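You operate a simulated robot arm through the tools that you are given. There is no shell and no other tool. Be economical: measure what you need, move in short steps, check, and stop when the job is done.

You run a simulated two-armed robot. Do the job below in one go: nothing can be reset, and whatever is moved stays where it is left.

TASK
On the top of the washer lid, fold the blue hand towel in half and then in half again.

It is judged by the outcome, as a careful person would: the job done as asked, and still so three seconds after it is handed in. It fails if anything else is knocked over, pushed out of place, dropped, spilled or broken. A push-on lid holds only when it is set on centred and level and pressed home; a screw cap is set on level and turned clockwise until tight. Flat cloth is picked up by pressing the open fingertips on it (5 to 10 N) and closing them slowly along it; thin cloth reads only 2 to 8 mm in the jaws.

THE ROBOT
Two 7-joint arms with two-finger parallel grippers on one trunk, on a base that drives. Base frame: it is fixed to the floor where the robot stands at the start and does not move with it; the origin is under the middle of the robot, x ahead of it, y to its left, z up; the surface under the hand at the start is at about z = 915. Readings come in mm, rad, newtons and seconds.
The left shoulder is at the start at [77, 182, 1062], the right one opposite. With the tool pointing down near the work surface each hand reaches from about 260 to 740 mm from the robot's upright axis, wherever it stands, measured 20 degrees to its own side. Places, roughly: blue hand towel [500, 100, 900]; top of the washer lid [600, 200, 900]. Payload 3.91 kg a hand.
The TCP of each hand is the grasp point between the finger pads, 30 mm short of the fingertips. In the tool frame z runs along the fingers and y along their closing line. The gripper opens to 110 mm. The fingers are 20 mm wide and 10 mm thick; the gripper's body (48 by 112 mm) begins 55 mm behind the TCP.
Orientation is told as [roll, pitch, yaw] about the base's x, y, z axes, in that order, counted from this pose: with the fingers straight down and closing along the base's y, the tool's x points along the base's -x, its y along +y and its z along -z.

THE INTERFACE
- The arms move only by the tool nudge_tool. It takes "left_commands", "right_commands" or both (then of equal length, played together; a hand with none holds still); each is a list that holds one entry, the list of rows, each a list of 7 numbers: the shift along the base's x, y, z in units of 50 mm (1.0 is 50 mm), then the turn, a rotation vector about the base's x, y, z in units of 4 degrees (1.0 is 4 degrees), then the gripper command, from -1 (shut) to 1 (fully open), values between in proportion. In form: [[[tx, ty, tz, rx, ry, rz, grip], ...]]. A call has 1 to 20 rows; each row shifts and turns the commanded pose from where the row before left it. A call with a number of a shift or a turn outside -1 to 1 is refused whole. Each row takes 0.2 s and may step no farther than 50 mm and 0.15 rad from the row before; otherwise, or with a gripper value out of range, the whole call is refused. Where a pose cannot be reached the arm comes as near as it can. A force on the tool above 40 N (or 10 N above the force at the start of the call, whichever is more), or a blocked arm, ends the call early, and 0.2 s more pass. The fingers move at their own pace (about 72 mm/s each) and stop on an object; they squeeze with about 36 N. The grip force told is the motor's: it shows also when the fingers shut on nothing. Time passes only in rows, and 0.2 s behind the last, so rows that do not move let the fingers close. The reply holds the time, the measured pose of the TCP, the force on the tool along the base axes, the opening and the grip force, in the units named above and with some noise, with the torque about the TCP (base axes, N m) and any sound that the robot's microphone picked up, and new pictures: "pictures" is both (left out), scene, wrist or none (wrist: the cameras of the hands that moved).
- Cameras (640 x 400 px; columns grow to the right, rows downward): "scene" is now at [219.3, 33.8, 1246]; the picture's right is [0.39, -0.92, 0.00], its down [-0.53, -0.22, -0.82] and it looks along [0.75, 0.32, -0.58] (base axes); focal length 214 px, centre (320, 200). "left" rides on the left gripper at [72, -17, -103] in its tool frame; the picture's right is [0.23, 0.97, 0.00], its down [-0.76, 0.18, -0.62] and it looks along [-0.61, 0.14, 0.78] (tool axes); focal length 222 px, centre (320, 200). "right" rides on the right gripper at [72, 17, -103] in its tool frame; the picture's right is [-0.23, 0.97, 0.00], its down [-0.76, -0.18, -0.62] and it looks along [-0.61, -0.14, 0.78] (tool axes); focal length 222 px, centre (320, 200). There is no depth. A picture from a camera that has moved, and an enlarged one, comes with that camera's place and axes in the base frame and with its lens.
- slide_trunk(by): slides the trunk up (or, below 0, down) by that many mm; the arms and the scene camera ride with it, the base frame stays. It gives what a move gives, with no picture.
- roll_base(legs): drives the robot by 1 to 6 legs, each [ahead, left, turn to the left] in mm, mm and rad, along the robot's own axes; the way and the turn of a leg run together, so that a leg with both is an arc; at most 1500 mm and 3.142 rad a leg. The arms and the cameras ride along, it lands a little off, and it stops where it bumps. It gives what a move gives, and a new picture of the scene camera.
- turn_head(pan, tilt): turns the head with the scene camera to pan (to the left, within 1.396 rad either way) and tilt (down, from -0.506 to 1.204), counted from straight ahead of the robot. It gives what a move gives, and a new picture of the scene camera.
- inspect(camera, box): a new picture of the part [left, top, right, bottom] of that camera's present view, enlarged. No time passes.
- finish_job(): hands the job in; it is judged then, once.

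Work in short steps. Places have to be worked out from the pictures, the camera data and where the tool is seen: move nearer, look again, correct. Check each grasp and each placing, and mend what went wrong. You have 120 turns and 260 pictures in all, those below and enlarged ones among them. Open the grippers and draw the arms clear of the work before you hand the job in, unless the task says otherwise; then end with one line.

The tools are called after "Call:" as name(argument=value, ...) on one line, values as JSON. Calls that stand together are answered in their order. nudge_tool: Moves the arms, as the interface text tells. Its arguments: {"type":"object","properties":{"left_commands":{"type":"array","items":{"type":"array","items":{"type":"array","items":{"type":"number"}}}},"right_commands":{"type":"array","items":{"type":"array","items":{"type":"array","items":{"type":"number"}}}},"pictures":{"type":"string","enum":["both","scene","wrist","none"]}},"required":[]} The other tools are called the same way: slide_trunk (by) slides the trunk up or down; roll_base (legs) drives the base; turn_head (pan, tilt) turns the head that bears the scene camera; inspect (camera, box) takes an enlarged picture of a part of a camera's view; finish_job () hands the job in.

At the start:

```text
time_s: 0.0
left_eef_pos: [398.7, 320.1, 1123.4]
left_orientation: [0.0, 0.001, -0.001]
left_ft_force: [-0.2, -0.6, 0.5]
left_wrist_torque: [-0.01, -0.04, 0.02]
left_width: 109.9
left_finger_force: 0.0
right_eef_pos: [532.5, -63.3, 1105.0]
right_orientation: [-0.002, 0.001, 0.001]
right_ft_force: [0.1, 0.1, 0.3]
right_wrist_torque: [0.03, 0.01, 0.02]
right_width: 110.1
right_finger_force: 0.1
trunk travel left (down, up): [-325.0, 189.0]
robot x, y, heading: [0.3, -0.9, -0.002]
head pan, tilt: [0.396, 0.616]
```

scene: 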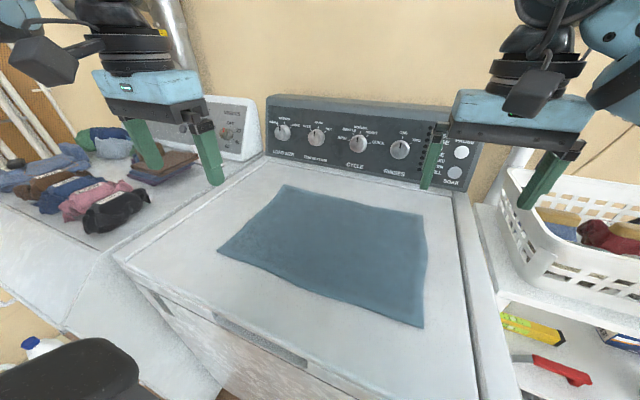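
right: 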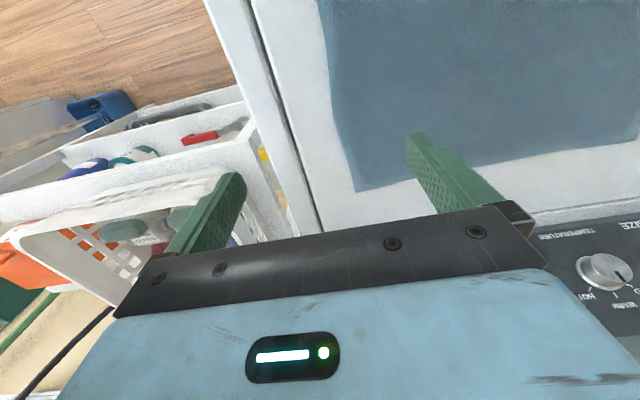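
left: 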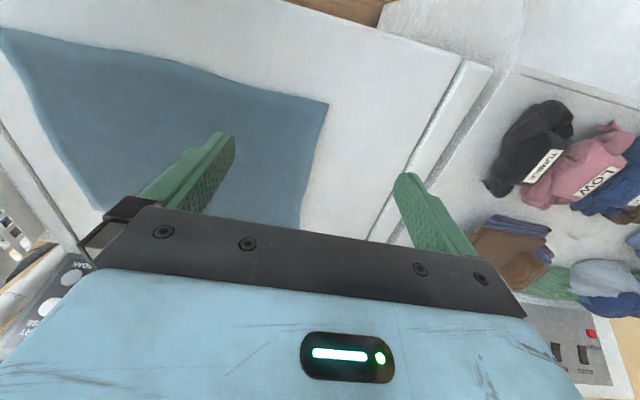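

The towel lies roughly at x 412–690, y −42–345, long side along y. I'll take its two near corners, one per hand, and fold toward the back. First I turn the hands so they close along x and bring them over those corners.

Call:
nudge_tool(left_commands=[[[0.041, 0, -0.123, 0, 0, -1, -0.27], [0.041, 0, -0.123, 0, 0, -1, -0.27], [0.041, 0, -0.123, 0, 0, -1, -0.27], [0.041, 0, -0.123, 0, 0, -1, -0.27], [0.041, 0, -0.123, 0, 0, -1, -0.27], [0.041, 0, -0.123, 0, 0, -1, -0.27], [0.041, 0, -0.123, 0, 0, -1, -0.27], [0.041, 0, -0.123, 0, 0, -1, -0.27], [0.041, 0, -0.123, 0, 0, -1, -0.27], [0.041, 0, -0.123, 0, 0, -1, -0.27], [0.041, 0, -0.123, 0, 0, -1, -0.27], [0.041, 0, -0.123, 0, 0, -1, -0.27], [0.041, 0, -0.123, 0, 0, -1, -0.27], [0.041, 0, -0.123, 0, 0, -1, -0.27], [0.041, 0, -0.123, 0, 0, -1, -0.27], [0.041, 0, -0.123, 0, 0, -1, -0.27], [0.041, 0, -0.123, 0, 0, -1, -0.27], [0.041, 0, -0.123, 0, 0, -1, -0.27], [0.041, 0, -0.123, 0, 0, -1, -0.27], [0.041, 0, -0.123, 0, 0, -1, -0.27]]], right_commands=[[[-0.0925, 0.041, -0.105, 0, 0, 1, -0.27], [-0.0925, 0.041, -0.105, 0, 0, 1, -0.27], [-0.0925, 0.041, -0.105, 0, 0, 1, -0.27], [-0.0925, 0.041, -0.105, 0, 0, 1, -0.27], [-0.0925, 0.041, -0.105, 0, 0, 1, -0.27], [-0.0925, 0.041, -0.105, 0, 0, 1, -0.27], [-0.0925, 0.041, -0.105, 0, 0, 1, -0.27], [-0.0925, 0.041, -0.105, 0, 0, 1, -0.27], [-0.0925, 0.041, -0.105, 0, 0, 1, -0.27], [-0.0925, 0.041, -0.105, 0, 0, 1, -0.27], [-0.0925, 0.041, -0.105, 0, 0, 1, -0.27], [-0.0925, 0.041, -0.105, 0, 0, 1, -0.27], [-0.0925, 0.041, -0.105, 0, 0, 1, -0.27], [-0.0925, 0.041, -0.105, 0, 0, 1, -0.27], [-0.0925, 0.041, -0.105, 0, 0, 1, -0.27], [-0.0925, 0.041, -0.105, 0, 0, 1, -0.27], [-0.0925, 0.041, -0.105, 0, 0, 1, -0.27], [-0.0925, 0.041, -0.105, 0, 0, 1, -0.27], [-0.0925, 0.041, -0.105, 0, 0, 1, -0.27], [-0.0925, 0.041, -0.105, 0, 0, 1, -0.27]]])

```text
time_s: 4.2
left_eef_pos: [440.7, 320.2, 1001.0]
left_orientation: [0.0, -0.001, -1.398]
left_ft_force: [-0.1, -0.5, -0.4]
left_wrist_torque: [0.0, 0.02, -0.02]
left_width: 40.4
left_finger_force: 0.1
right_eef_pos: [438.9, -22.4, 1000.2]
right_orientation: [-0.001, 0.001, 1.398]
right_ft_force: [-0.5, 0.0, 0.3]
right_wrist_torque: [-0.02, -0.01, -0.03]
right_width: 40.4
right_finger_force: 0.1
trunk travel left (down, up): [-325.0, 189.0]
robot x, y, heading: [2.8, -4.3, 0.002]
head pan, tilt: [0.396, 0.616]
camera scene: at [219.4, 33.9, 1246.0], right [0.39, -0.92, 0.0], down [-0.53, -0.22, -0.82], along [0.75, 0.32, -0.58], focal length 214 px, centre (320, 200)
camera right: at [408.5, -91.7, 1103.5], right [-0.92, 0.39, 0.0], down [0.31, 0.72, 0.62], along [0.24, 0.57, -0.78], focal length 222 px, centre (320, 200)
camera left: at [411.1, 390.2, 1104.3], right [0.92, 0.39, 0.0], down [0.31, -0.72, 0.62], along [0.24, -0.57, -0.78], focal length 222 px, centre (320, 200)
```

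scene: 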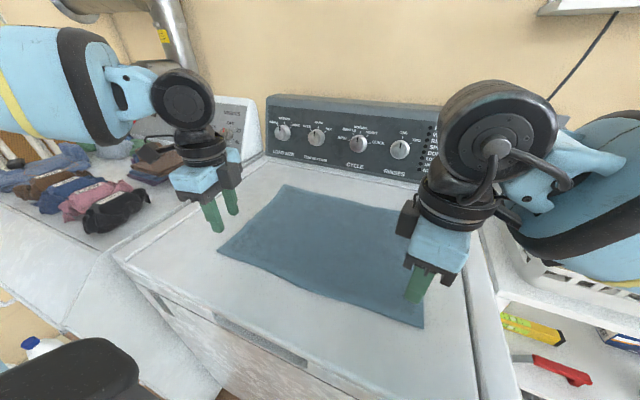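
right: 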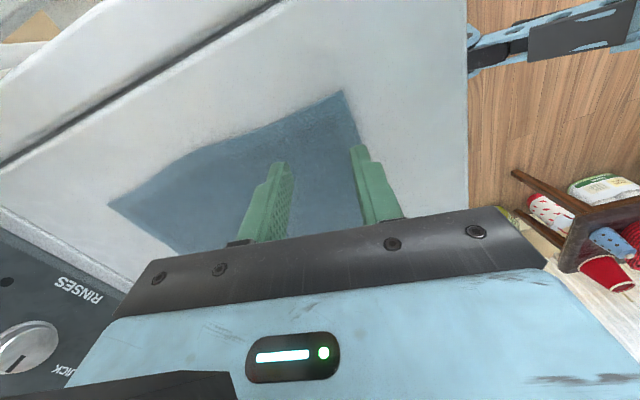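
left: 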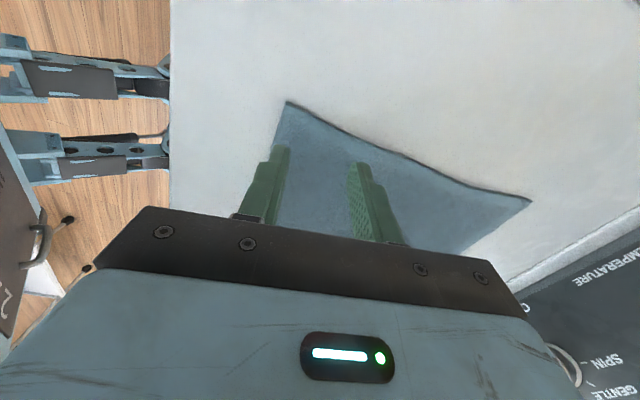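

From the wrist cameras the near corners are at about (404,334) and (408,−46), with the surface at z≈918. I finish the 90° turn and drop to just above the cloth.

Call:
nudge_tool(left_commands=[[[-0.02, -0.04, -0.22, 0, 0, -0.62, -0.27], [-0.02, -0.04, -0.22, 0, 0, -0.62, -0.27], [-0.02, -0.04, -0.22, 0, 0, -0.62, -0.27], [-0.02, -0.04, -0.2, 0, 0, -0.62, -0.27]]], right_commands=[[[-0.01, 0, -0.22, 0, 0, 0.62, -0.27], [-0.01, 0, -0.22, 0, 0, 0.62, -0.27], [-0.01, 0, -0.22, 0, 0, 0.62, -0.27], [-0.01, 0, -0.2, 0, 0, 0.62, -0.27]]])

```text
time_s: 5.2
left_eef_pos: [434.2, 313.6, 957.7]
left_orientation: [0.0, 0.0, -1.569]
left_ft_force: [0.9, 0.7, -0.1]
left_wrist_torque: [-0.01, 0.04, 0.05]
left_width: 40.0
left_finger_force: 0.1
right_eef_pos: [438.2, -22.7, 989.4]
right_orientation: [0.0, 0.0, 1.439]
right_ft_force: [-0.5, 0.0, 0.1]
right_wrist_torque: [0.0, 0.04, -0.03]
right_width: 40.2
right_finger_force: 0.0
right hand out of reach, approached as far as the arm can: row 2, 3, 4
trunk travel left (down, up): [-325.0, 189.0]
robot x, y, heading: [0.1, 0.9, 0.002]
head pan, tilt: [0.396, 0.616]
camera scene: at [219.3, 33.9, 1246.0], right [0.39, -0.92, 0.0], down [-0.53, -0.22, -0.82], along [0.75, 0.32, -0.58], focal length 214 px, centre (320, 200)
camera right: at [410.5, -93.1, 1092.7], right [-0.94, 0.35, 0.0], down [0.28, 0.73, 0.62], along [0.22, 0.58, -0.78], focal length 222 px, centre (320, 200)
camera left: at [417.6, 385.7, 1060.9], right [0.97, 0.23, 0.0], down [0.18, -0.76, 0.62], along [0.14, -0.61, -0.78], focal length 222 px, centre (320, 200)
```

scene: 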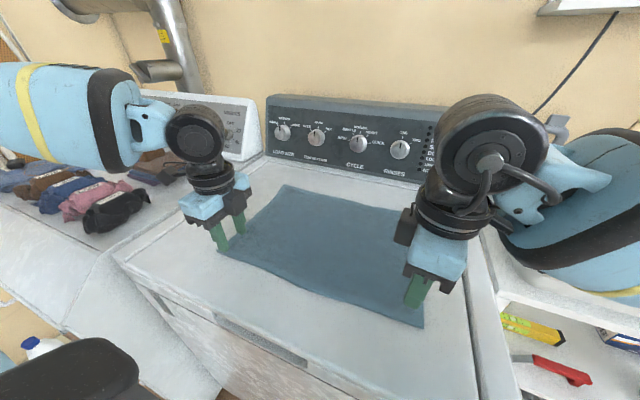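
right: 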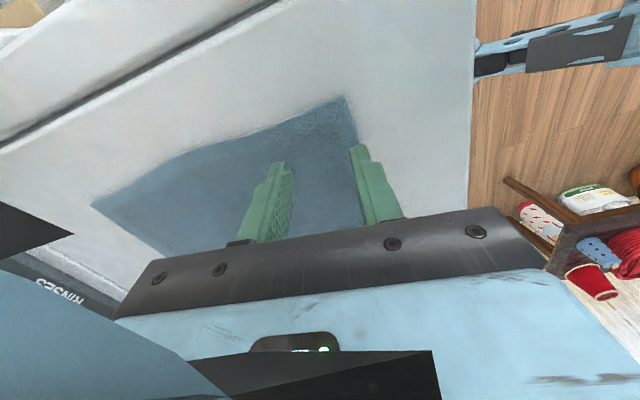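
left: 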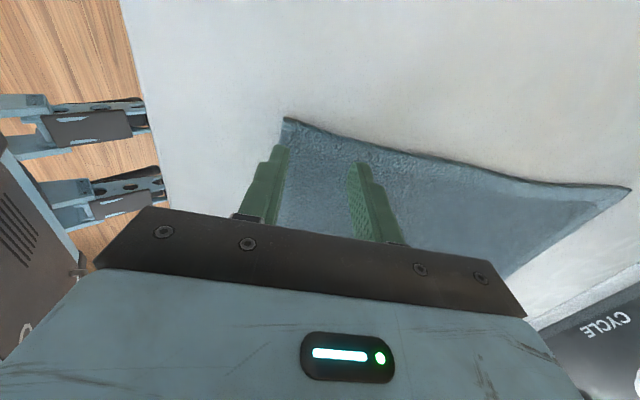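

The right arm hits its limit here because the towel's middle is at y≈150, left of the robot. I raise both hands, and drive 130 mm left so the arms work symmetrically.

Call:
nudge_tool(left_commands=[[[0, 0, 0.6, 0, 0, 0, -0.27], [0, 0, 0.6, 0, 0, 0, -0.27]]], right_commands=[[[0, 0, 0.4, 0, 0, 0, -0.27], [0, 0, 0.4, 0, 0, 0, -0.27]]], pictures="none")

Call:
roll_base(legs=[[0, 130, 0]])

```text
time_s: 5.8
left_eef_pos: [435.2, 313.8, 1018.4]
left_orientation: [0.0, 0.0, -1.57]
left_ft_force: [-0.6, 0.3, 0.0]
left_wrist_torque: [-0.01, -0.01, 0.01]
left_width: 39.9
left_finger_force: 0.1
right_eef_pos: [437.4, -22.7, 990.0]
right_orientation: [0.0, -0.002, 1.44]
right_ft_force: [0.0, 0.9, 0.5]
right_wrist_torque: [0.01, -0.02, -0.03]
right_width: 40.0
right_finger_force: 0.0
right hand out of reach, approached as far as the arm can: row 1, 2
trunk travel left (down, up): [-325.0, 189.0]
robot x, y, heading: [2.4, 0.4, -0.002]
head pan, tilt: [0.396, 0.616]
```

```text
time_s: 7.6
left_eef_pos: [436.7, 447.1, 1016.6]
left_orientation: [0.001, 0.001, -1.571]
left_ft_force: [0.2, 0.6, -0.1]
left_wrist_torque: [-0.01, -0.03, -0.01]
left_width: 40.4
left_finger_force: 0.1
right_eef_pos: [438.5, 109.7, 990.9]
right_orientation: [0.001, -0.001, 1.437]
right_ft_force: [0.0, 0.3, 0.3]
right_wrist_torque: [-0.02, 0.0, 0.0]
right_width: 40.1
right_finger_force: 0.1
trunk travel left (down, up): [-325.0, 189.0]
robot x, y, heading: [-0.7, 135.6, -0.001]
head pan, tilt: [0.396, 0.616]
camera scene: at [219.3, 166.7, 1246.0], right [0.39, -0.92, 0.0], down [-0.53, -0.22, -0.82], along [0.75, 0.31, -0.58], focal length 214 px, centre (320, 200)
```

scene: 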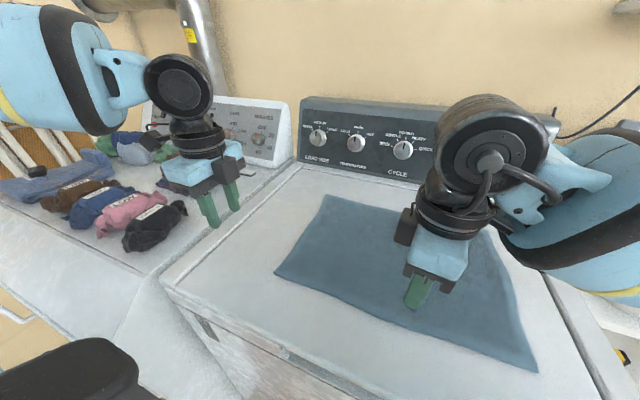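

The base is now centred on the towel. I bring the hands back over the corners and point the head ahead.

Call:
nudge_tool(left_commands=[[[0, -0.67, 0, 0, 0, 0, -0.27], [0, -0.67, 0, 0, 0, 0, -0.27], [0, -0.67, 0, 0, 0, 0, -0.27], [0, -0.67, -0.1, 0, 0, 0, -0.27]]], right_commands=[[[0, -0.67, 0, 0, 0, 0, -0.27], [0, -0.67, 0, 0, 0, 0, -0.27], [0, -0.67, 0, 0, 0, 0, -0.27], [0, -0.67, 0.2, 0, 0, 0, -0.27]]], pictures="none")

Call:
turn_head(pan=0, tilt=0.75)

```text
time_s: 8.6
left_eef_pos: [437.3, 311.0, 1012.1]
left_orientation: [0.001, -0.001, -1.569]
left_ft_force: [0.1, 0.3, 0.3]
left_wrist_torque: [0.03, 0.0, -0.01]
left_width: 40.3
left_finger_force: 0.0
right_eef_pos: [437.2, 105.1, 992.6]
right_orientation: [0.0, -0.001, 1.436]
right_ft_force: [0.9, 0.1, 0.1]
right_wrist_torque: [0.02, -0.01, 0.0]
right_width: 40.3
right_finger_force: 0.1
right hand out of reach, approached as far as the arm can: row 1, 2, 3, 4
trunk travel left (down, up): [-325.0, 189.0]
robot x, y, heading: [0.0, 134.5, 0.001]
head pan, tilt: [0.396, 0.616]
```

```text
time_s: 9.5
left_eef_pos: [437.0, 310.4, 1011.4]
left_orientation: [0.001, 0.001, -1.57]
left_ft_force: [0.2, 0.1, 0.0]
left_wrist_torque: [-0.02, 0.01, 0.0]
left_width: 40.0
left_finger_force: 0.0
right_eef_pos: [438.7, 106.1, 992.2]
right_orientation: [-0.001, -0.001, 1.437]
right_ft_force: [0.2, -0.7, 0.6]
right_wrist_torque: [0.0, 0.04, 0.02]
right_width: 40.1
right_finger_force: 0.0
trunk travel left (down, up): [-325.0, 189.0]
robot x, y, heading: [0.1, 133.3, -0.001]
head pan, tilt: [0.0, 0.75]
camera scene: at [221.1, 132.5, 1234.6], right [0.0, -1.0, 0.0], down [-0.68, 0.0, -0.73], along [0.73, 0.0, -0.68], focal length 214 px, centre (320, 200)
```

scene: 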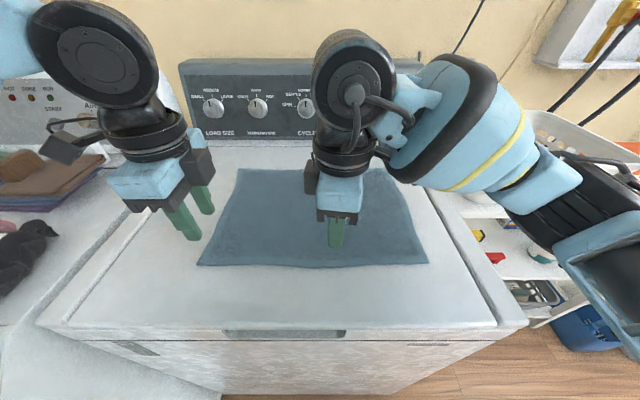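

The right wrist is stuck at a joint limit at this yaw. I unwind the yaw while moving outward.

Call:
nudge_tool(right_commands=[[[0, 0, 0.1, 0, 0, -1, -0.27], [0, 0, 0.1, 0, 0, -1, -0.27], [0, -0.2, 0.1, 0, 0, -1, -0.27], [0, -0.5, 0.1, 0, 0, -1, -0.27], [0, -0.6, 0, 0, 0, 0, -0.27], [0, -0.6, 0, 0, 0, 0, -0.27], [0, -0.6, 0, 0, 0, 0, -0.27]]], pictures="none")

```text
time_s: 11.1
left_eef_pos: [437.5, 311.9, 1011.8]
left_orientation: [0.001, 0.0, -1.57]
left_ft_force: [-1.0, -0.8, 0.2]
left_wrist_torque: [0.0, -0.01, -0.02]
left_width: 40.2
left_finger_force: 0.1
right_eef_pos: [434.4, -20.3, 1015.0]
right_orientation: [0.0, -0.001, 1.159]
right_ft_force: [0.2, -0.7, 0.8]
right_wrist_torque: [0.01, 0.0, 0.02]
right_width: 40.3
right_finger_force: 0.0
trunk travel left (down, up): [-325.0, 189.0]
robot x, y, heading: [0.1, 131.6, 0.005]
head pan, tilt: [0.0, 0.75]
```

Unstuck. I turn the yaw back to 90° here and check.

Call:
nudge_tool(right_commands=[[[0, 0, -0.1, 0, 0, 0.98, -0.27], [0, 0, -0.1, 0, 0, 0.98, -0.27], [0, 0, -0.1, 0, 0, 0.98, -0.27], [0, 0, -0.1, 0, 0, 0.98, -0.27], [0, 0, -0.1, 0, 0, 0.98, -0.27], [0, 0, -0.1, 0, 0, 0.98, -0.27]]])

```text
time_s: 12.5
left_eef_pos: [438.3, 312.9, 1012.1]
left_orientation: [-0.001, 0.0, -1.569]
left_ft_force: [-0.3, 0.0, 0.1]
left_wrist_torque: [-0.02, 0.01, -0.04]
left_width: 40.1
left_finger_force: 0.0
right_eef_pos: [371.9, 13.8, 987.2]
right_orientation: [-0.002, 0.002, 1.566]
right_ft_force: [0.1, -0.3, -0.2]
right_wrist_torque: [-0.03, -0.04, -0.02]
right_width: 40.3
right_finger_force: 0.1
right hand out of reach, approached as far as the arm can: row 3, 4, 5, 6
trunk travel left (down, up): [-325.0, 189.0]
robot x, y, heading: [0.6, 131.6, 0.004]
head pan, tilt: [0.0, 0.75]
camera scene: at [221.0, 132.6, 1234.6], right [0.0, -1.0, 0.0], down [-0.68, 0.0, -0.73], along [0.73, 0.0, -0.68], focal length 214 px, centre (320, 200)
camera right: at [353.8, -58.8, 1089.5], right [-0.97, 0.23, 0.0], down [0.18, 0.76, 0.62], along [0.14, 0.61, -0.78], focal length 222 px, centre (320, 200)
```

scene: 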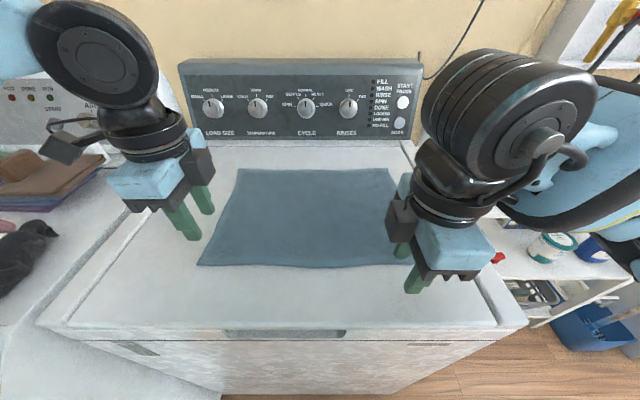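
right: 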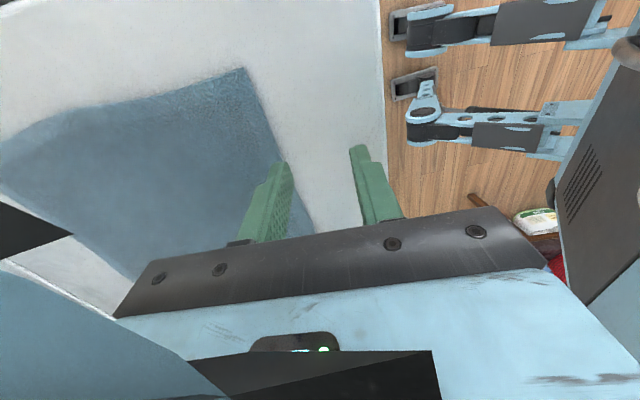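

Full 90° isn't available to the right arm; about 63° will do. I unwind to that and go over the right corner.

Call:
nudge_tool(right_commands=[[[0.1, 0, 0.1, 0, 0, -1, -0.27], [0.2, 0, 0.1, 0, 0, -1, -0.27], [0.2, -0.1, 0.1, 0, 0, -1, -0.27], [0.2, -0.1, 0, 0, 0, -1, -0.27], [0.2, -0.1, 0, 0, 0, -1, -0.27], [0.2, -0.1, 0, 0, 0, -1, -0.27], [0.2, -0.1, 0, 0, 0, -0.7, -0.27]]], pictures="none")

```text
time_s: 14.1
left_eef_pos: [437.9, 312.4, 1011.3]
left_orientation: [-0.002, 0.0, -1.567]
left_ft_force: [-0.4, 0.1, -0.1]
left_wrist_torque: [-0.01, 0.01, 0.01]
left_width: 40.4
left_finger_force: 0.1
right_eef_pos: [436.2, -10.8, 1001.8]
right_orientation: [0.0, -0.002, 1.101]
right_ft_force: [0.2, 0.2, -0.7]
right_wrist_torque: [0.02, -0.01, -0.01]
right_width: 40.2
right_finger_force: 0.1
trunk travel left (down, up): [-325.0, 189.0]
robot x, y, heading: [0.1, 132.3, -0.008]
head pan, tilt: [0.0, 0.75]
```

Both hands respond. I lower both to about 5 mm above the cloth (TCP ≈ 954).

Call:
nudge_tool(left_commands=[[[0, 0, -0.38, 0, 0, 0, -0.27], [0, 0, -0.38, 0, 0, 0, -0.27], [0, 0, -0.38, 0, 0, 0, -0.27]]], right_commands=[[[0, -0.05, -0.32, 0, 0, 0, -0.27], [0, -0.05, -0.32, 0, 0, 0, -0.27], [0, 0, -0.32, 0, 0, 0, -0.27]]])

```text
time_s: 14.9
left_eef_pos: [436.1, 312.6, 954.0]
left_orientation: [0.0, 0.002, -1.57]
left_ft_force: [0.4, -0.2, -0.4]
left_wrist_torque: [0.0, -0.01, 0.01]
left_width: 40.3
left_finger_force: 0.0
right_eef_pos: [438.6, -16.4, 953.8]
right_orientation: [-0.001, 0.002, 1.102]
right_ft_force: [0.3, 0.0, -0.3]
right_wrist_torque: [0.0, -0.02, -0.01]
right_width: 40.4
right_finger_force: 0.0
trunk travel left (down, up): [-325.0, 189.0]
robot x, y, heading: [-0.0, 129.2, 0.003]
head pan, tilt: [0.0, 0.75]
camera scene: at [221.5, 132.3, 1234.5], right [0.0, -1.0, 0.0], down [-0.68, 0.0, -0.73], along [0.73, 0.0, -0.68], focal length 214 px, centre (320, 200)
camera right: at [389.1, -73.7, 1056.0], right [-0.77, 0.64, 0.0], down [0.5, 0.6, 0.62], along [0.4, 0.48, -0.78], focal length 222 px, centre (320, 200)
camera left: at [419.0, 385.6, 1057.4], right [0.97, 0.23, 0.0], down [0.18, -0.76, 0.62], along [0.14, -0.61, -0.78], focal length 222 px, centre (320, 200)
```

scene: 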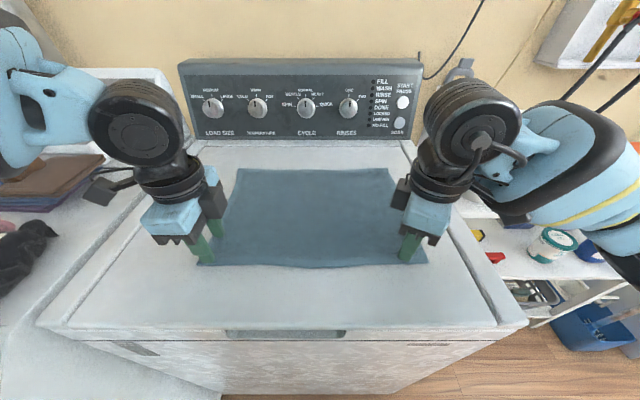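
right: 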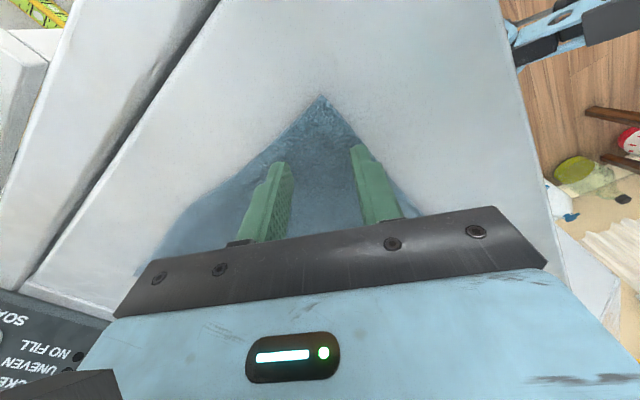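
left: 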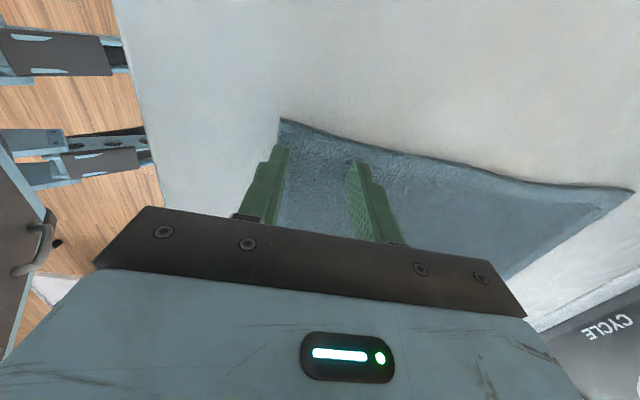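

Both hands sit over their corners with the front fingers just inside the edge. I press down gently in small steps to find contact.

Call:
nudge_tool(left_commands=[[[0, 0, -0.03, 0, 0, 0, -0.27], [0, 0, -0.03, 0, 0, 0, -0.27], [0, 0, -0.03, 0, 0, 0, -0.27]]], right_commands=[[[0, 0, -0.03, 0, 0, 0, -0.27], [0, 0, -0.03, 0, 0, 0, -0.27], [0, 0, -0.03, 0, 0, 0, -0.27]]], pictures="none")

```text
time_s: 15.7
left_eef_pos: [435.5, 312.3, 950.6]
left_orientation: [0.0, -0.001, -1.569]
left_ft_force: [0.0, 0.2, 0.4]
left_wrist_torque: [0.01, -0.03, 0.0]
left_width: 40.4
left_finger_force: 0.0
right_eef_pos: [436.7, -16.6, 949.6]
right_orientation: [-0.001, -0.002, 1.099]
right_ft_force: [-0.5, -0.4, 0.6]
right_wrist_torque: [-0.03, -0.02, -0.01]
right_width: 40.2
right_finger_force: 0.0
trunk travel left (down, up): [-325.0, 189.0]
robot x, y, heading: [-0.8, 136.0, 0.001]
head pan, tilt: [0.0, 0.75]
```

Call:
nudge_tool(left_commands=[[[0, 0, -0.03, 0, 0, 0, -0.27], [0, 0, -0.03, 0, 0, 0, -0.27], [0, 0, 0, 0, 0, 0, -0.27]]], right_commands=[[[0, 0, -0.03, 0, 0, 0, -0.27], [0, 0, -0.03, 0, 0, 0, -0.27], [0, 0, 0, 0, 0, 0, -0.27]]], pictures="none")

```text
time_s: 16.5
left_eef_pos: [434.9, 313.1, 948.3]
left_orientation: [0.003, -0.002, -1.567]
left_ft_force: [1.3, -0.8, 6.3]
left_wrist_torque: [-0.02, 0.01, 0.02]
left_width: 40.1
left_finger_force: 0.0
right_eef_pos: [437.7, -16.1, 946.9]
right_orientation: [-0.002, -0.003, 1.1]
right_ft_force: [0.3, -0.3, 12.1]
right_wrist_torque: [-0.01, -0.02, 0.01]
right_width: 40.2
right_finger_force: 0.2
trunk travel left (down, up): [-325.0, 189.0]
robot x, y, heading: [-2.3, 134.8, -0.002]
head pan, tilt: [0.0, 0.75]
```

Contact: 6 N left and 12 N right. I ease the right hand slightly and close both slowly.

Call:
nudge_tool(left_commands=[[[0, 0, 0, 0, 0, 0, -0.33], [0, 0, 0, 0, 0, 0, -0.4], [0, 0, 0, 0, 0, 0, -0.47], [0, 0, 0, 0, 0, 0, -0.54], [0, 0, 0, 0, 0, 0, -0.61], [0, 0, 0, 0, 0, 0, -0.68], [0, 0, 0, 0, 0, 0, -0.75], [0, 0, 0, 0, 0, 0, -0.82], [0, 0, 0, 0, 0, 0, -0.9], [0, 0, 0, 0, 0, 0, -1], [0, 0, 0, 0, 0, 0, -1], [0, 0, 0, 0, 0, 0, -1]]], right_commands=[[[0, 0, 0.015, 0, 0, 0, -0.33], [0, 0, 0, 0, 0, 0, -0.4], [0, 0, 0, 0, 0, 0, -0.47], [0, 0, 0, 0, 0, 0, -0.54], [0, 0, 0, 0, 0, 0, -0.61], [0, 0, 0, 0, 0, 0, -0.68], [0, 0, 0, 0, 0, 0, -0.75], [0, 0, 0, 0, 0, 0, -0.82], [0, 0, 0, 0, 0, 0, -0.9], [0, 0, 0, 0, 0, 0, -1], [0, 0, 0, 0, 0, 0, -1], [0, 0, 0, 0, 0, 0, -1]]])

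```text
time_s: 19.1
left_eef_pos: [434.6, 313.1, 949.2]
left_orientation: [0.002, 0.001, -1.57]
left_ft_force: [-1.2, -1.5, 10.9]
left_wrist_torque: [-0.1, 0.08, 0.01]
left_width: 6.5
left_finger_force: 35.9
right_eef_pos: [437.2, -15.3, 948.8]
right_orientation: [-0.002, -0.002, 1.102]
right_ft_force: [0.7, 2.5, 11.1]
right_wrist_torque: [0.11, -0.03, 0.02]
right_width: 4.4
right_finger_force: 36.2
trunk travel left (down, up): [-325.0, 189.0]
robot x, y, heading: [1.9, 135.3, 0.001]
head pan, tilt: [0.0, 0.75]
camera scene: at [219.8, 132.4, 1234.9], right [0.0, -1.0, 0.0], down [-0.68, 0.0, -0.73], along [0.73, 0.0, -0.68], focal length 214 px, centre (320, 200)
camera right: at [387.7, -73.1, 1050.3], right [-0.77, 0.64, 0.0], down [0.5, 0.6, 0.62], along [0.4, 0.48, -0.78], focal length 222 px, centre (320, 200)
camera left: at [417.2, 385.7, 1052.2], right [0.97, 0.23, 0.0], down [0.18, -0.76, 0.62], along [0.14, -0.61, -0.78], focal length 222 px, centre (320, 200)
```

scene: 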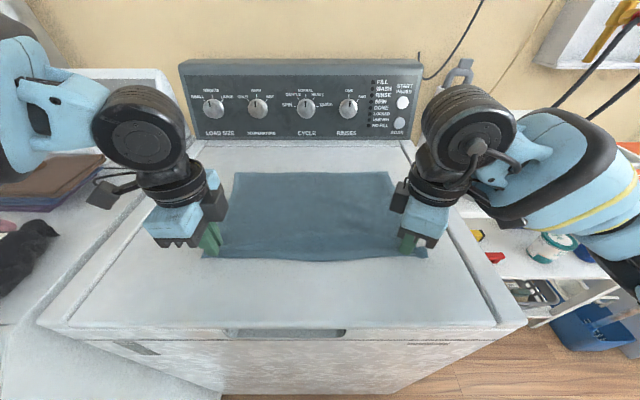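
right: 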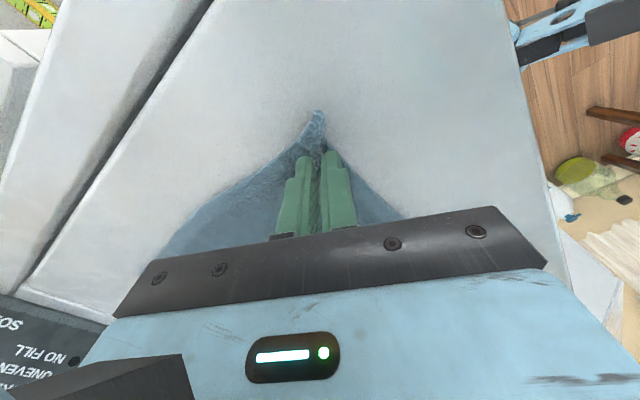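
left: 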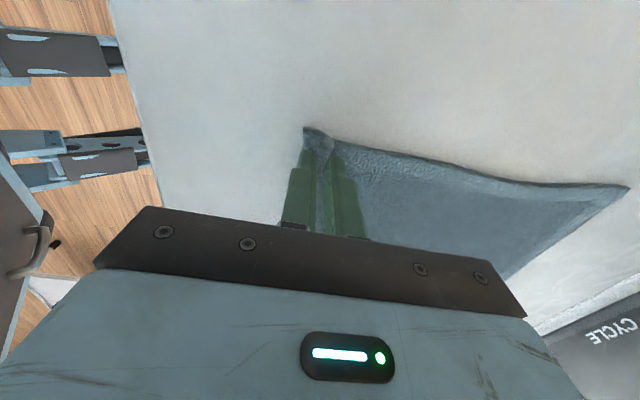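

Both pinches hold, but carrying this edge to the far side with the fingers pointing down would leave the hem folded back. I'd rather fold the far edge toward me, tilting the fingers forward as it comes over. So I open slowly here to spread the cloth back, then rise.

Call:
nudge_tool(left_commands=[[[0, 0, 0, 0, 0, 0, -0.88], [0, 0, 0, 0, 0, 0, -0.76], [0, 0, 0, 0, 0, 0, -0.64], [0, 0, 0, 0, 0, 0, -0.52], [0, 0, 0, 0, 0, 0, -0.4], [0, 0, 0, 0, 0, 0, -0.27], [0, 0, 0.1, 0, 0, 0, -0.27], [0, 0, 0.8, 0, 0, 0, -0.27], [0, 0, 0.8, 0, 0, 0, -0.27]]], right_commands=[[[0, 0, 0, 0, 0, 0, -0.88], [0, 0, 0, 0, 0, 0, -0.76], [0, 0, 0, 0, 0, 0, -0.64], [0, 0, 0, 0, 0, 0, -0.52], [0, 0, 0, 0, 0, 0, -0.4], [0, 0, 0, 0, 0, 0, -0.27], [0, 0, 0.1, 0, 0, 0, -0.27], [0, 0, 0.8, 0, 0, 0, -0.27], [0, 0, 0.8, 0, 0, 0, -0.27]]], pictures="scene")

```text
time_s: 21.1
left_eef_pos: [432.2, 311.5, 1032.5]
left_orientation: [0.0, 0.0, -1.571]
left_ft_force: [-0.3, -0.4, 0.9]
left_wrist_torque: [0.01, -0.02, -0.03]
left_width: 40.1
left_finger_force: 0.1
right_eef_pos: [435.0, -14.3, 1030.3]
right_orientation: [0.001, -0.001, 1.101]
right_ft_force: [-0.3, 0.2, -1.0]
right_wrist_torque: [-0.01, 0.0, 0.03]
right_width: 40.3
right_finger_force: 0.1
trunk travel left (down, up): [-325.0, 189.0]
robot x, y, heading: [-0.4, 134.3, 0.002]
head pan, tilt: [0.0, 0.75]
camera scene: at [220.6, 132.6, 1234.7], right [0.0, -1.0, 0.0], down [-0.68, 0.0, -0.73], along [0.73, 0.0, -0.68], focal length 214 px, centre (320, 200)
```

scene: 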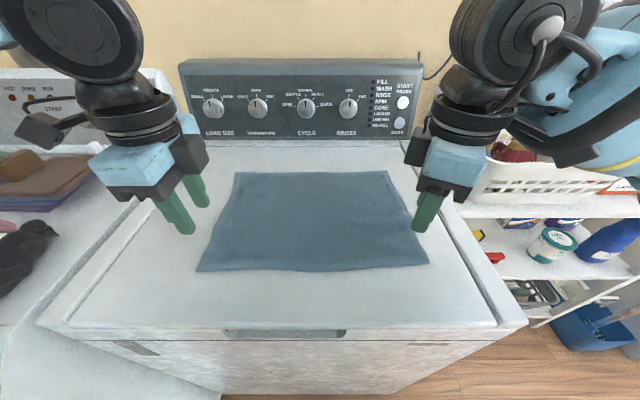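

The towel lies flat again; far corners at about (660,344) and (669,−41). I move both hands there, turning back toward yaw 0 so the fingers close along y at the far edge.

Call:
nudge_tool(left_commands=[[[0.218, 0, 0, 0, 0, 1, -0.42], [0.218, 0, 0, 0, 0, 1, -0.42], [0.218, 0, 0, 0, 0, 1, -0.42], [0.218, 0, 0, 0, 0, 1, -0.42], [0.218, 0, 0, 0, 0, 1, -0.42], [0.218, 0, 0, 0, 0, 1, -0.42], [0.218, 0, 0, 0, 0, 1, -0.42], [0.218, 0, 0, 0, 0, 1, -0.42], [0.218, 0, 0, 0, 0, 1, -0.42], [0.218, 0, 0, 0, 0, 1, -0.42], [0.218, 0, 0, 0, 0, 1, -0.42], [0.218, 0, 0, 0, 0, 1, -0.42], [0.218, 0, 0, 0, 0, 1, -0.42], [0.218, 0, 0, 0, 0, 1, -0.42], [0.218, 0, 0, 0, 0, 1, -0.42], [0.218, 0, 0, 0, 0, 1, -0.42], [0.218, 0, 0, 0, 0, 1, -0.42], [0.218, 0, 0, 0, 0, 1, -0.42], [0.218, 0, 0, 0, 0, 1, -0.42], [0.218, 0, 0, 0, 0, 1, -0.42]]], right_commands=[[[0.224, 0, 0, 0, 0, -0.789, -0.42], [0.224, 0, 0, 0, 0, -0.789, -0.42], [0.224, 0, 0, 0, 0, -0.789, -0.42], [0.224, 0, 0, 0, 0, -0.789, -0.42], [0.224, 0, 0, 0, 0, -0.789, -0.42], [0.224, 0, 0, 0, 0, -0.789, -0.42], [0.224, 0, 0, 0, 0, -0.789, -0.42], [0.224, 0, 0, 0, 0, -0.789, -0.42], [0.224, 0, 0, 0, 0, -0.789, -0.42], [0.224, 0, 0, 0, 0, -0.789, -0.42], [0.224, 0, 0, 0, 0, -0.789, -0.42], [0.224, 0, 0, 0, 0, -0.789, -0.42], [0.224, 0, 0, 0, 0, -0.789, -0.42], [0.224, 0, 0, 0, 0, -0.789, -0.42], [0.224, 0, 0, 0, 0, -0.789, -0.42], [0.224, 0, 0, 0, 0, -0.789, -0.42], [0.224, 0, 0, 0, 0, -0.789, -0.42], [0.224, 0, 0, 0, 0, -0.789, -0.42], [0.224, 0, 0, 0, 0, -0.789, -0.42], [0.224, 0, 0, 0, 0, -0.789, -0.42]]], pictures="none")

Call:
nudge_tool(left_commands=[[[0, 0, -0.4, 0, 0, 0.84, -0.42], [0, 0, -0.4, 0, 0, 0.84, -0.42], [0, 0, -0.3, 0, 0, 0.82, -0.42]]], right_commands=[[[0, 0, -0.4, 0, 0, 0, -0.42], [0, 0, -0.4, 0, 0, 0, -0.42], [0, 0, -0.3, 0, 0, 0, -0.42]]])

```text
time_s: 25.3
left_eef_pos: [636.3, 455.2, 1028.2]
left_orientation: [0.001, 0.0, -0.171]
left_ft_force: [0.1, 0.5, -0.2]
left_wrist_torque: [-0.02, -0.01, -0.01]
left_width: 31.7
left_finger_force: 0.0
left hand out of reach, approached as far as the arm can: row 11, 12, 15, 16, 17, 18, 19, 20
right_eef_pos: [660.5, -14.6, 1032.2]
right_orientation: [-0.002, -0.002, -0.003]
right_ft_force: [0.2, -0.3, -0.6]
right_wrist_torque: [-0.05, -0.01, 0.01]
right_width: 32.0
right_finger_force: 0.1
trunk travel left (down, up): [-325.0, 189.0]
robot x, y, heading: [-0.7, 131.7, -0.001]
head pan, tilt: [0.0, 0.75]
```

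```text
time_s: 26.1
left_eef_pos: [634.9, 450.9, 975.7]
left_orientation: [-0.001, 0.001, 0.002]
left_ft_force: [-0.4, 1.2, 0.7]
left_wrist_torque: [0.0, 0.02, -0.01]
left_width: 31.9
left_finger_force: 0.1
right_eef_pos: [660.8, -15.8, 977.8]
right_orientation: [0.002, -0.001, -0.002]
right_ft_force: [0.0, -0.1, 0.3]
right_wrist_torque: [0.0, 0.0, 0.0]
right_width: 32.0
right_finger_force: 0.2
trunk travel left (down, up): [-325.0, 189.0]
robot x, y, heading: [-1.7, 132.4, -0.0]
head pan, tilt: [0.0, 0.75]
camera scene: at [221.3, 132.4, 1234.6], right [0.0, -1.0, 0.0], down [-0.68, 0.0, -0.73], along [0.73, 0.0, -0.68], focal length 214 px, centre (320, 200)
camera right: at [587.4, 0.8, 1079.3], right [0.23, 0.97, 0.0], down [0.76, -0.18, 0.62], along [0.61, -0.14, -0.78], focal length 222 px, centre (320, 200)
camera left: at [560.7, 435.0, 1079.6], right [-0.23, 0.97, 0.0], down [0.76, 0.18, 0.62], along [0.61, 0.14, -0.78], focal length 222 px, centre (320, 200)
```

scene: 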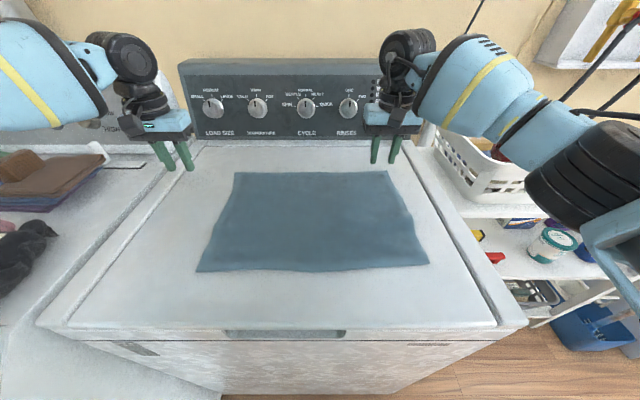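
right: 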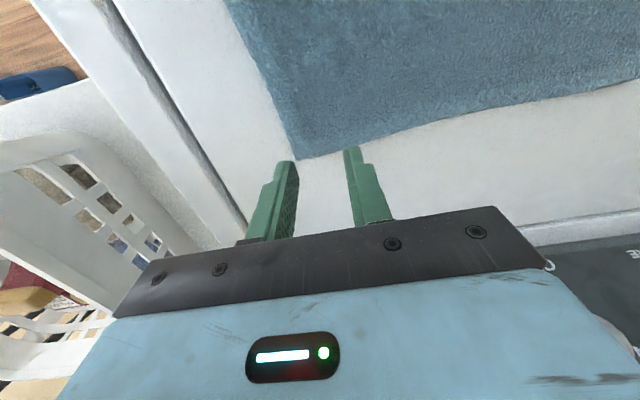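
left: 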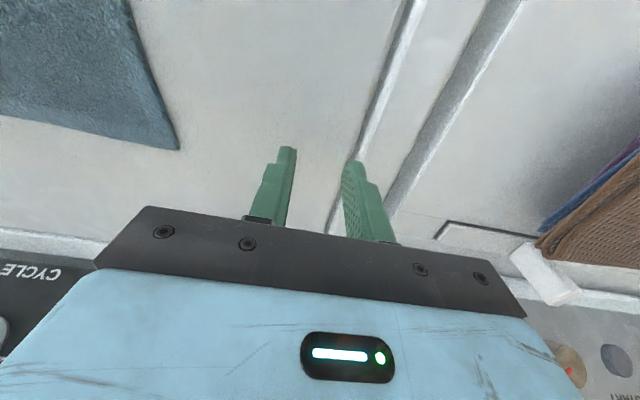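

Wrist views put the far corners at (663,343) and (668,−36). I shift the left hand inward, adjust the right one, then lower near the cloth.

Call:
nudge_tool(left_commands=[[[0.09, -0.675, 0, 0, 0, 0, -0.42], [0.09, -0.675, 0, 0, 0, 0, -0.42], [0.09, -0.675, 0, 0, 0, 0, -0.42], [0.09, -0.675, 0, 0, 0, 0, -0.42], [0, 0, -0.24, 0, 0, 0, -0.42], [0, 0, -0.2, 0, 0, 0, -0.42]]], right_commands=[[[-0.01, 0.03, 0, 0, 0, 0, -0.42], [-0.01, 0.03, 0, 0, 0, 0, -0.42], [-0.01, 0.04, 0, 0, 0, 0, -0.42], [-0.01, 0.04, 0, 0, 0, 0, -0.42], [0, 0, -0.25, 0, 0, 0, -0.42], [0, 0, -0.22, 0, 0, 0, -0.42]]])

```text
time_s: 27.5
left_eef_pos: [639.9, 403.7, 951.2]
left_orientation: [0.0, 0.001, 0.002]
left_ft_force: [-0.3, 0.2, -0.1]
left_wrist_torque: [-0.02, -0.01, 0.04]
left_width: 31.8
left_finger_force: 0.0
left hand out of reach, approached as far as the arm can: row 2, 3, 4
right_eef_pos: [659.0, -10.0, 953.4]
right_orientation: [0.0, 0.0, -0.004]
right_ft_force: [-0.4, 0.3, -0.3]
right_wrist_torque: [0.01, -0.02, -0.01]
right_width: 31.7
right_finger_force: 0.0
trunk travel left (down, up): [-325.0, 189.0]
robot x, y, heading: [-1.4, 132.4, -0.004]
head pan, tilt: [0.0, 0.75]
camera scene: at [221.3, 132.3, 1234.6], right [0.0, -1.0, 0.0], down [-0.68, 0.0, -0.73], along [0.73, 0.0, -0.68], focal length 214 px, centre (320, 200)
camera right: at [585.8, 7.1, 1055.1], right [0.23, 0.97, 0.0], down [0.76, -0.18, 0.62], along [0.61, -0.14, -0.78], focal length 222 px, centre (320, 200)
camera left: at [568.0, 387.3, 1055.8], right [-0.23, 0.97, 0.0], down [0.76, 0.18, 0.62], along [0.61, 0.14, -0.78], focal length 222 px, centre (320, 200)
```

scene: 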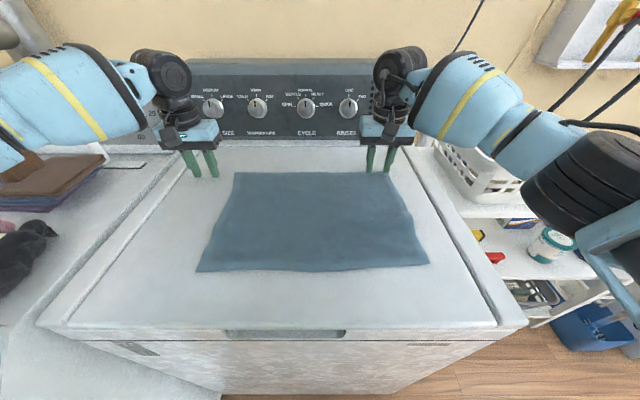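
right: 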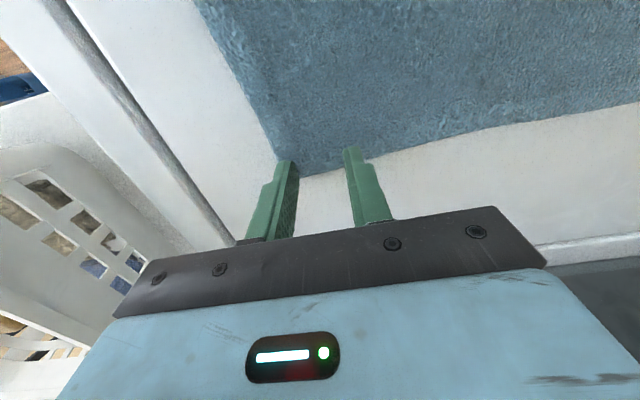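
left: 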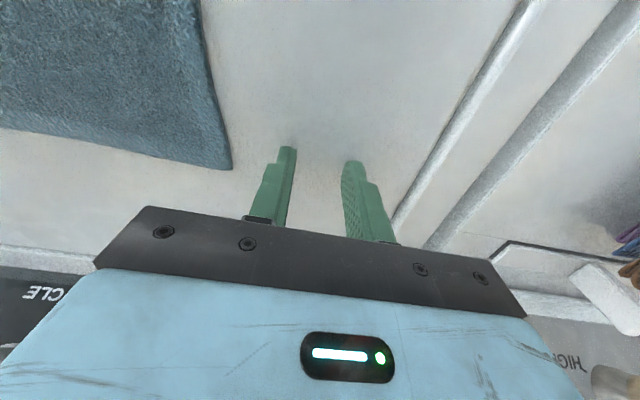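

The left hand stalled at y≈404. I raise it and try coming inward again in smaller steps.

Call:
nudge_tool(left_commands=[[[-0.2, -0.2, 0.3, 0, 0, 0, -0.42], [-0.2, -0.3, 0.3, 0, 0, 0, -0.42], [0, -0.4, 0, 0, 0, 0, -0.42], [0, -0.4, 0, 0, 0, 0, -0.42], [0, -0.4, 0, 0, 0, 0, -0.42]]], pictures="none")

```text
time_s: 28.7
left_eef_pos: [617.1, 372.4, 984.0]
left_orientation: [-0.003, 0.0, 0.001]
left_ft_force: [-1.3, 1.0, 0.0]
left_wrist_torque: [0.0, 0.01, 0.0]
left_width: 32.0
left_finger_force: 0.0
left hand out of reach, approached as far as the arm can: row 3, 4, 5
right_eef_pos: [659.2, -10.4, 952.9]
right_orientation: [0.0, -0.003, -0.003]
right_ft_force: [0.3, -0.7, -0.1]
right_wrist_torque: [0.02, 0.0, 0.02]
right_width: 31.8
right_finger_force: 0.0
trunk travel left (down, up): [-325.0, 189.0]
robot x, y, heading: [1.6, 132.6, 0.001]
head pan, tilt: [0.0, 0.75]
```

The left arm is in an awkward elbow posture. I bring it back to something like its starting pose (raised, close in) and will approach again from there.

Call:
nudge_tool(left_commands=[[[-0.3, 0.4, 0.5, 0, 0, 0, -0.42], [-0.5, 0.4, 0.5, 0, 0, 0, -0.42], [-0.6, 0.3, 0.5, 0, 0, 0, -0.42], [-0.6, 0, 0.5, 0, 0, 0, -0.42], [-0.6, 0, 0.5, 0, 0, 0, -0.42], [-0.6, 0, 0.3, 0, 0, 0, -0.42], [-0.6, 0, 0, 0, 0, 0, -0.42], [-0.6, 0, 0, 0, 0, 0, -0.42], [0, -0.5, 0, 0, 0, 0, -0.42], [0, -0.5, 0, 0, 0, 0, -0.42], [0, -0.5, 0, 0, 0, 0, -0.42]]], pictures="scene")

```text
time_s: 31.1
left_eef_pos: [397.1, 352.2, 1122.5]
left_orientation: [-0.002, -0.001, 0.004]
left_ft_force: [-1.0, -0.8, -0.1]
left_wrist_torque: [-0.01, 0.03, -0.04]
left_width: 32.0
left_finger_force: 0.1
right_eef_pos: [660.8, -10.0, 953.0]
right_orientation: [0.003, 0.0, 0.0]
right_ft_force: [0.7, 0.4, -0.4]
right_wrist_torque: [0.02, 0.01, 0.0]
right_width: 32.0
right_finger_force: 0.2
trunk travel left (down, up): [-325.0, 189.0]
robot x, y, heading: [0.6, 131.8, -0.004]
head pan, tilt: [0.0, 0.75]
camera scene: at [221.4, 131.6, 1234.5], right [0.0, -1.0, 0.0], down [-0.68, 0.0, -0.73], along [0.73, 0.0, -0.68], focal length 214 px, centre (320, 200)
```

scene: 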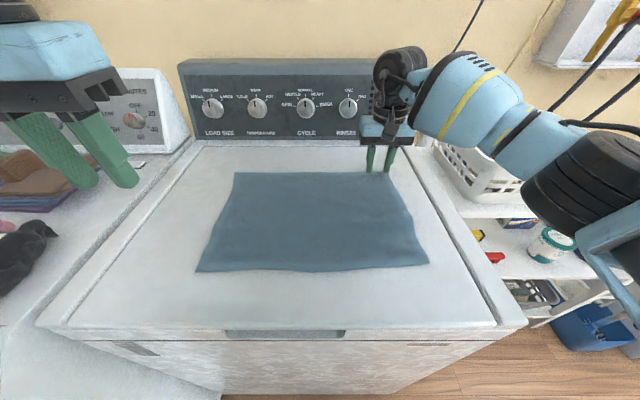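

No limits on that path. Next, inward to y≈318 and then forward and down.

Call:
nudge_tool(left_commands=[[[0.2, -0.35, 0, 0, 0, 0, -0.42], [0.4, -0.35, 0, 0, 0, 0, -0.42], [0.5, 0, -0.1, 0, 0, 0, -0.42], [0.5, 0, -0.3, 0, 0, 0, -0.42], [0.5, 0, -0.3, 0, 0, 0, -0.42], [0.5, 0, -0.4, 0, 0, 0, -0.42], [0.5, 0, -0.4, 0, 0, 0, -0.42], [0.5, 0, -0.4, 0, 0, 0, -0.42], [0.5, 0, -0.4, 0, 0, 0, -0.42], [0.5, 0, -0.4, 0, 0, 0, -0.42]]], pictures="scene")

```text
time_s: 33.3
left_eef_pos: [592.9, 348.9, 1012.6]
left_orientation: [0.0, -0.002, 0.001]
left_ft_force: [0.4, -0.3, -0.2]
left_wrist_torque: [-0.02, 0.03, 0.01]
left_width: 32.0
left_finger_force: 0.2
left hand out of reach, approached as far as the arm can: row 8, 9, 10
right_eef_pos: [659.7, -9.3, 953.5]
right_orientation: [0.001, 0.0, -0.002]
right_ft_force: [0.0, 0.7, 0.2]
right_wrist_torque: [0.0, -0.01, 0.0]
right_width: 32.1
right_finger_force: 0.1
trunk travel left (down, up): [-325.0, 189.0]
robot x, y, heading: [3.2, 133.6, 0.003]
head pan, tilt: [0.0, 0.75]
camera scene: at [221.1, 132.4, 1234.6], right [0.0, -1.0, 0.0], down [-0.68, 0.0, -0.73], along [0.73, 0.0, -0.68], focal length 214 px, centre (320, 200)
```

scene: 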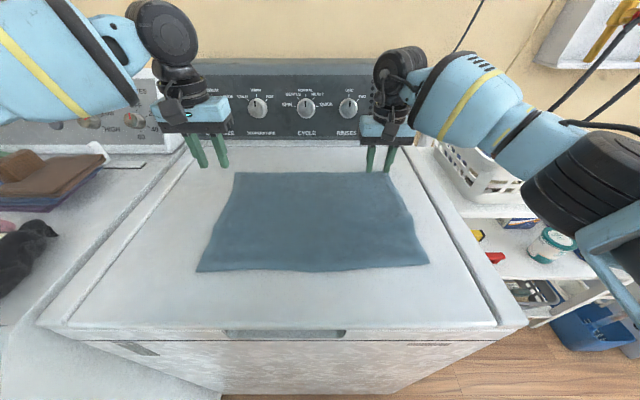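

The limit seems to be the wrist again; I try it with some negative yaw (≈ −25°) on the left hand.

Call:
nudge_tool(left_commands=[[[0, 0, 0, 0, 0, -1, -0.42], [0, 0, 0, 0, 0, -1, -0.42], [0, 0, 0, 0, 0, -1, -0.42], [0, 0, 0, 0, 0, -1, -0.42], [0, -0.2, 0, 0, 0, -1, -0.42], [0.2, -0.3, 0, 0, 0, -1, -0.42], [0.3, -0.2, 0, 0, 0, 0, -0.42], [0.3, 0, -0.3, 0, 0, 0, -0.42], [0.3, 0, -0.3, 0, 0, 0, -0.42]]], pictures="scene")

```text
time_s: 35.3
left_eef_pos: [616.7, 374.0, 994.1]
left_orientation: [0.0, 0.001, -0.418]
left_ft_force: [0.0, -0.7, -0.1]
left_wrist_torque: [-0.02, -0.03, 0.03]
left_width: 31.8
left_finger_force: 0.1
left hand out of reach, approached as far as the arm can: row 5, 7, 8, 9
right_eef_pos: [658.8, -9.5, 953.6]
right_orientation: [-0.001, 0.001, -0.001]
right_ft_force: [0.5, -0.5, -0.4]
right_wrist_torque: [-0.03, -0.02, 0.01]
right_width: 31.7
right_finger_force: 0.1
trunk travel left (down, up): [-325.0, 189.0]
robot x, y, heading: [3.0, 131.7, -0.0]
head pan, tilt: [0.0, 0.75]
camera scene: at [221.0, 132.5, 1234.6], right [0.0, -1.0, 0.0], down [-0.68, 0.0, -0.73], along [0.73, 0.0, -0.68], focal length 214 px, centre (320, 200)
```

scene: 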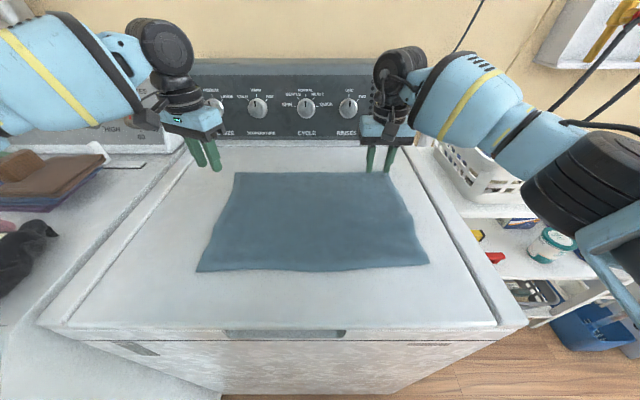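

Not better. I test the other direction: positive yaw (≈ +25°) slightly back, then inward.

Call:
nudge_tool(left_commands=[[[-0.2, 0, 0, 0, 0, 1, -0.42], [-0.2, 0, 0, 0, 0, 1, -0.42], [0, 0, 0, 0, 0, 1, -0.42], [0, 0, 0, 0, 0, 1, -0.42], [0, 0, 0, 0, 0, 1, -0.42], [0, 0, 0, 0, 0, 1, -0.42], [0, 0, 0, 0, 0, 1, -0.42], [0, 0, 0, 0, 0, 1, -0.42], [0, 0, 0, 0, 0, 1, -0.42], [0, 0, 0, 0, 0, 1, -0.42], [0, 0, 0, 0, 0, 1, -0.42], [0, 0, 0, 0, 0, 1, -0.42], [0, -0.3, 0, 0, 0, 0, -0.42], [0, -0.3, 0, 0, 0, 0, -0.42], [0, -0.3, 0, 0, 0, 0, -0.42], [0.3, 0, 0, 0, 0, 0, -0.42], [0.3, 0, 0, 0, 0, 0, -0.42], [0.3, 0, 0, 0, 0, 0, -0.42]]], pictures="none")

```text
time_s: 39.1
left_eef_pos: [605.6, 358.7, 990.9]
left_orientation: [0.0, 0.0, 0.421]
left_ft_force: [0.7, 0.1, 0.1]
left_wrist_torque: [-0.01, -0.01, -0.02]
left_width: 31.9
left_finger_force: 0.0
left hand out of reach, approached as far as the arm can: row 14, 15, 16, 17, 18
right_eef_pos: [659.3, -9.2, 953.6]
right_orientation: [-0.001, 0.0, -0.003]
right_ft_force: [-0.8, 0.0, 0.6]
right_wrist_torque: [0.03, -0.01, 0.01]
right_width: 31.8
right_finger_force: 0.0
trunk travel left (down, up): [-325.0, 189.0]
robot x, y, heading: [4.0, 134.5, -0.001]
head pan, tilt: [0.0, 0.75]
```

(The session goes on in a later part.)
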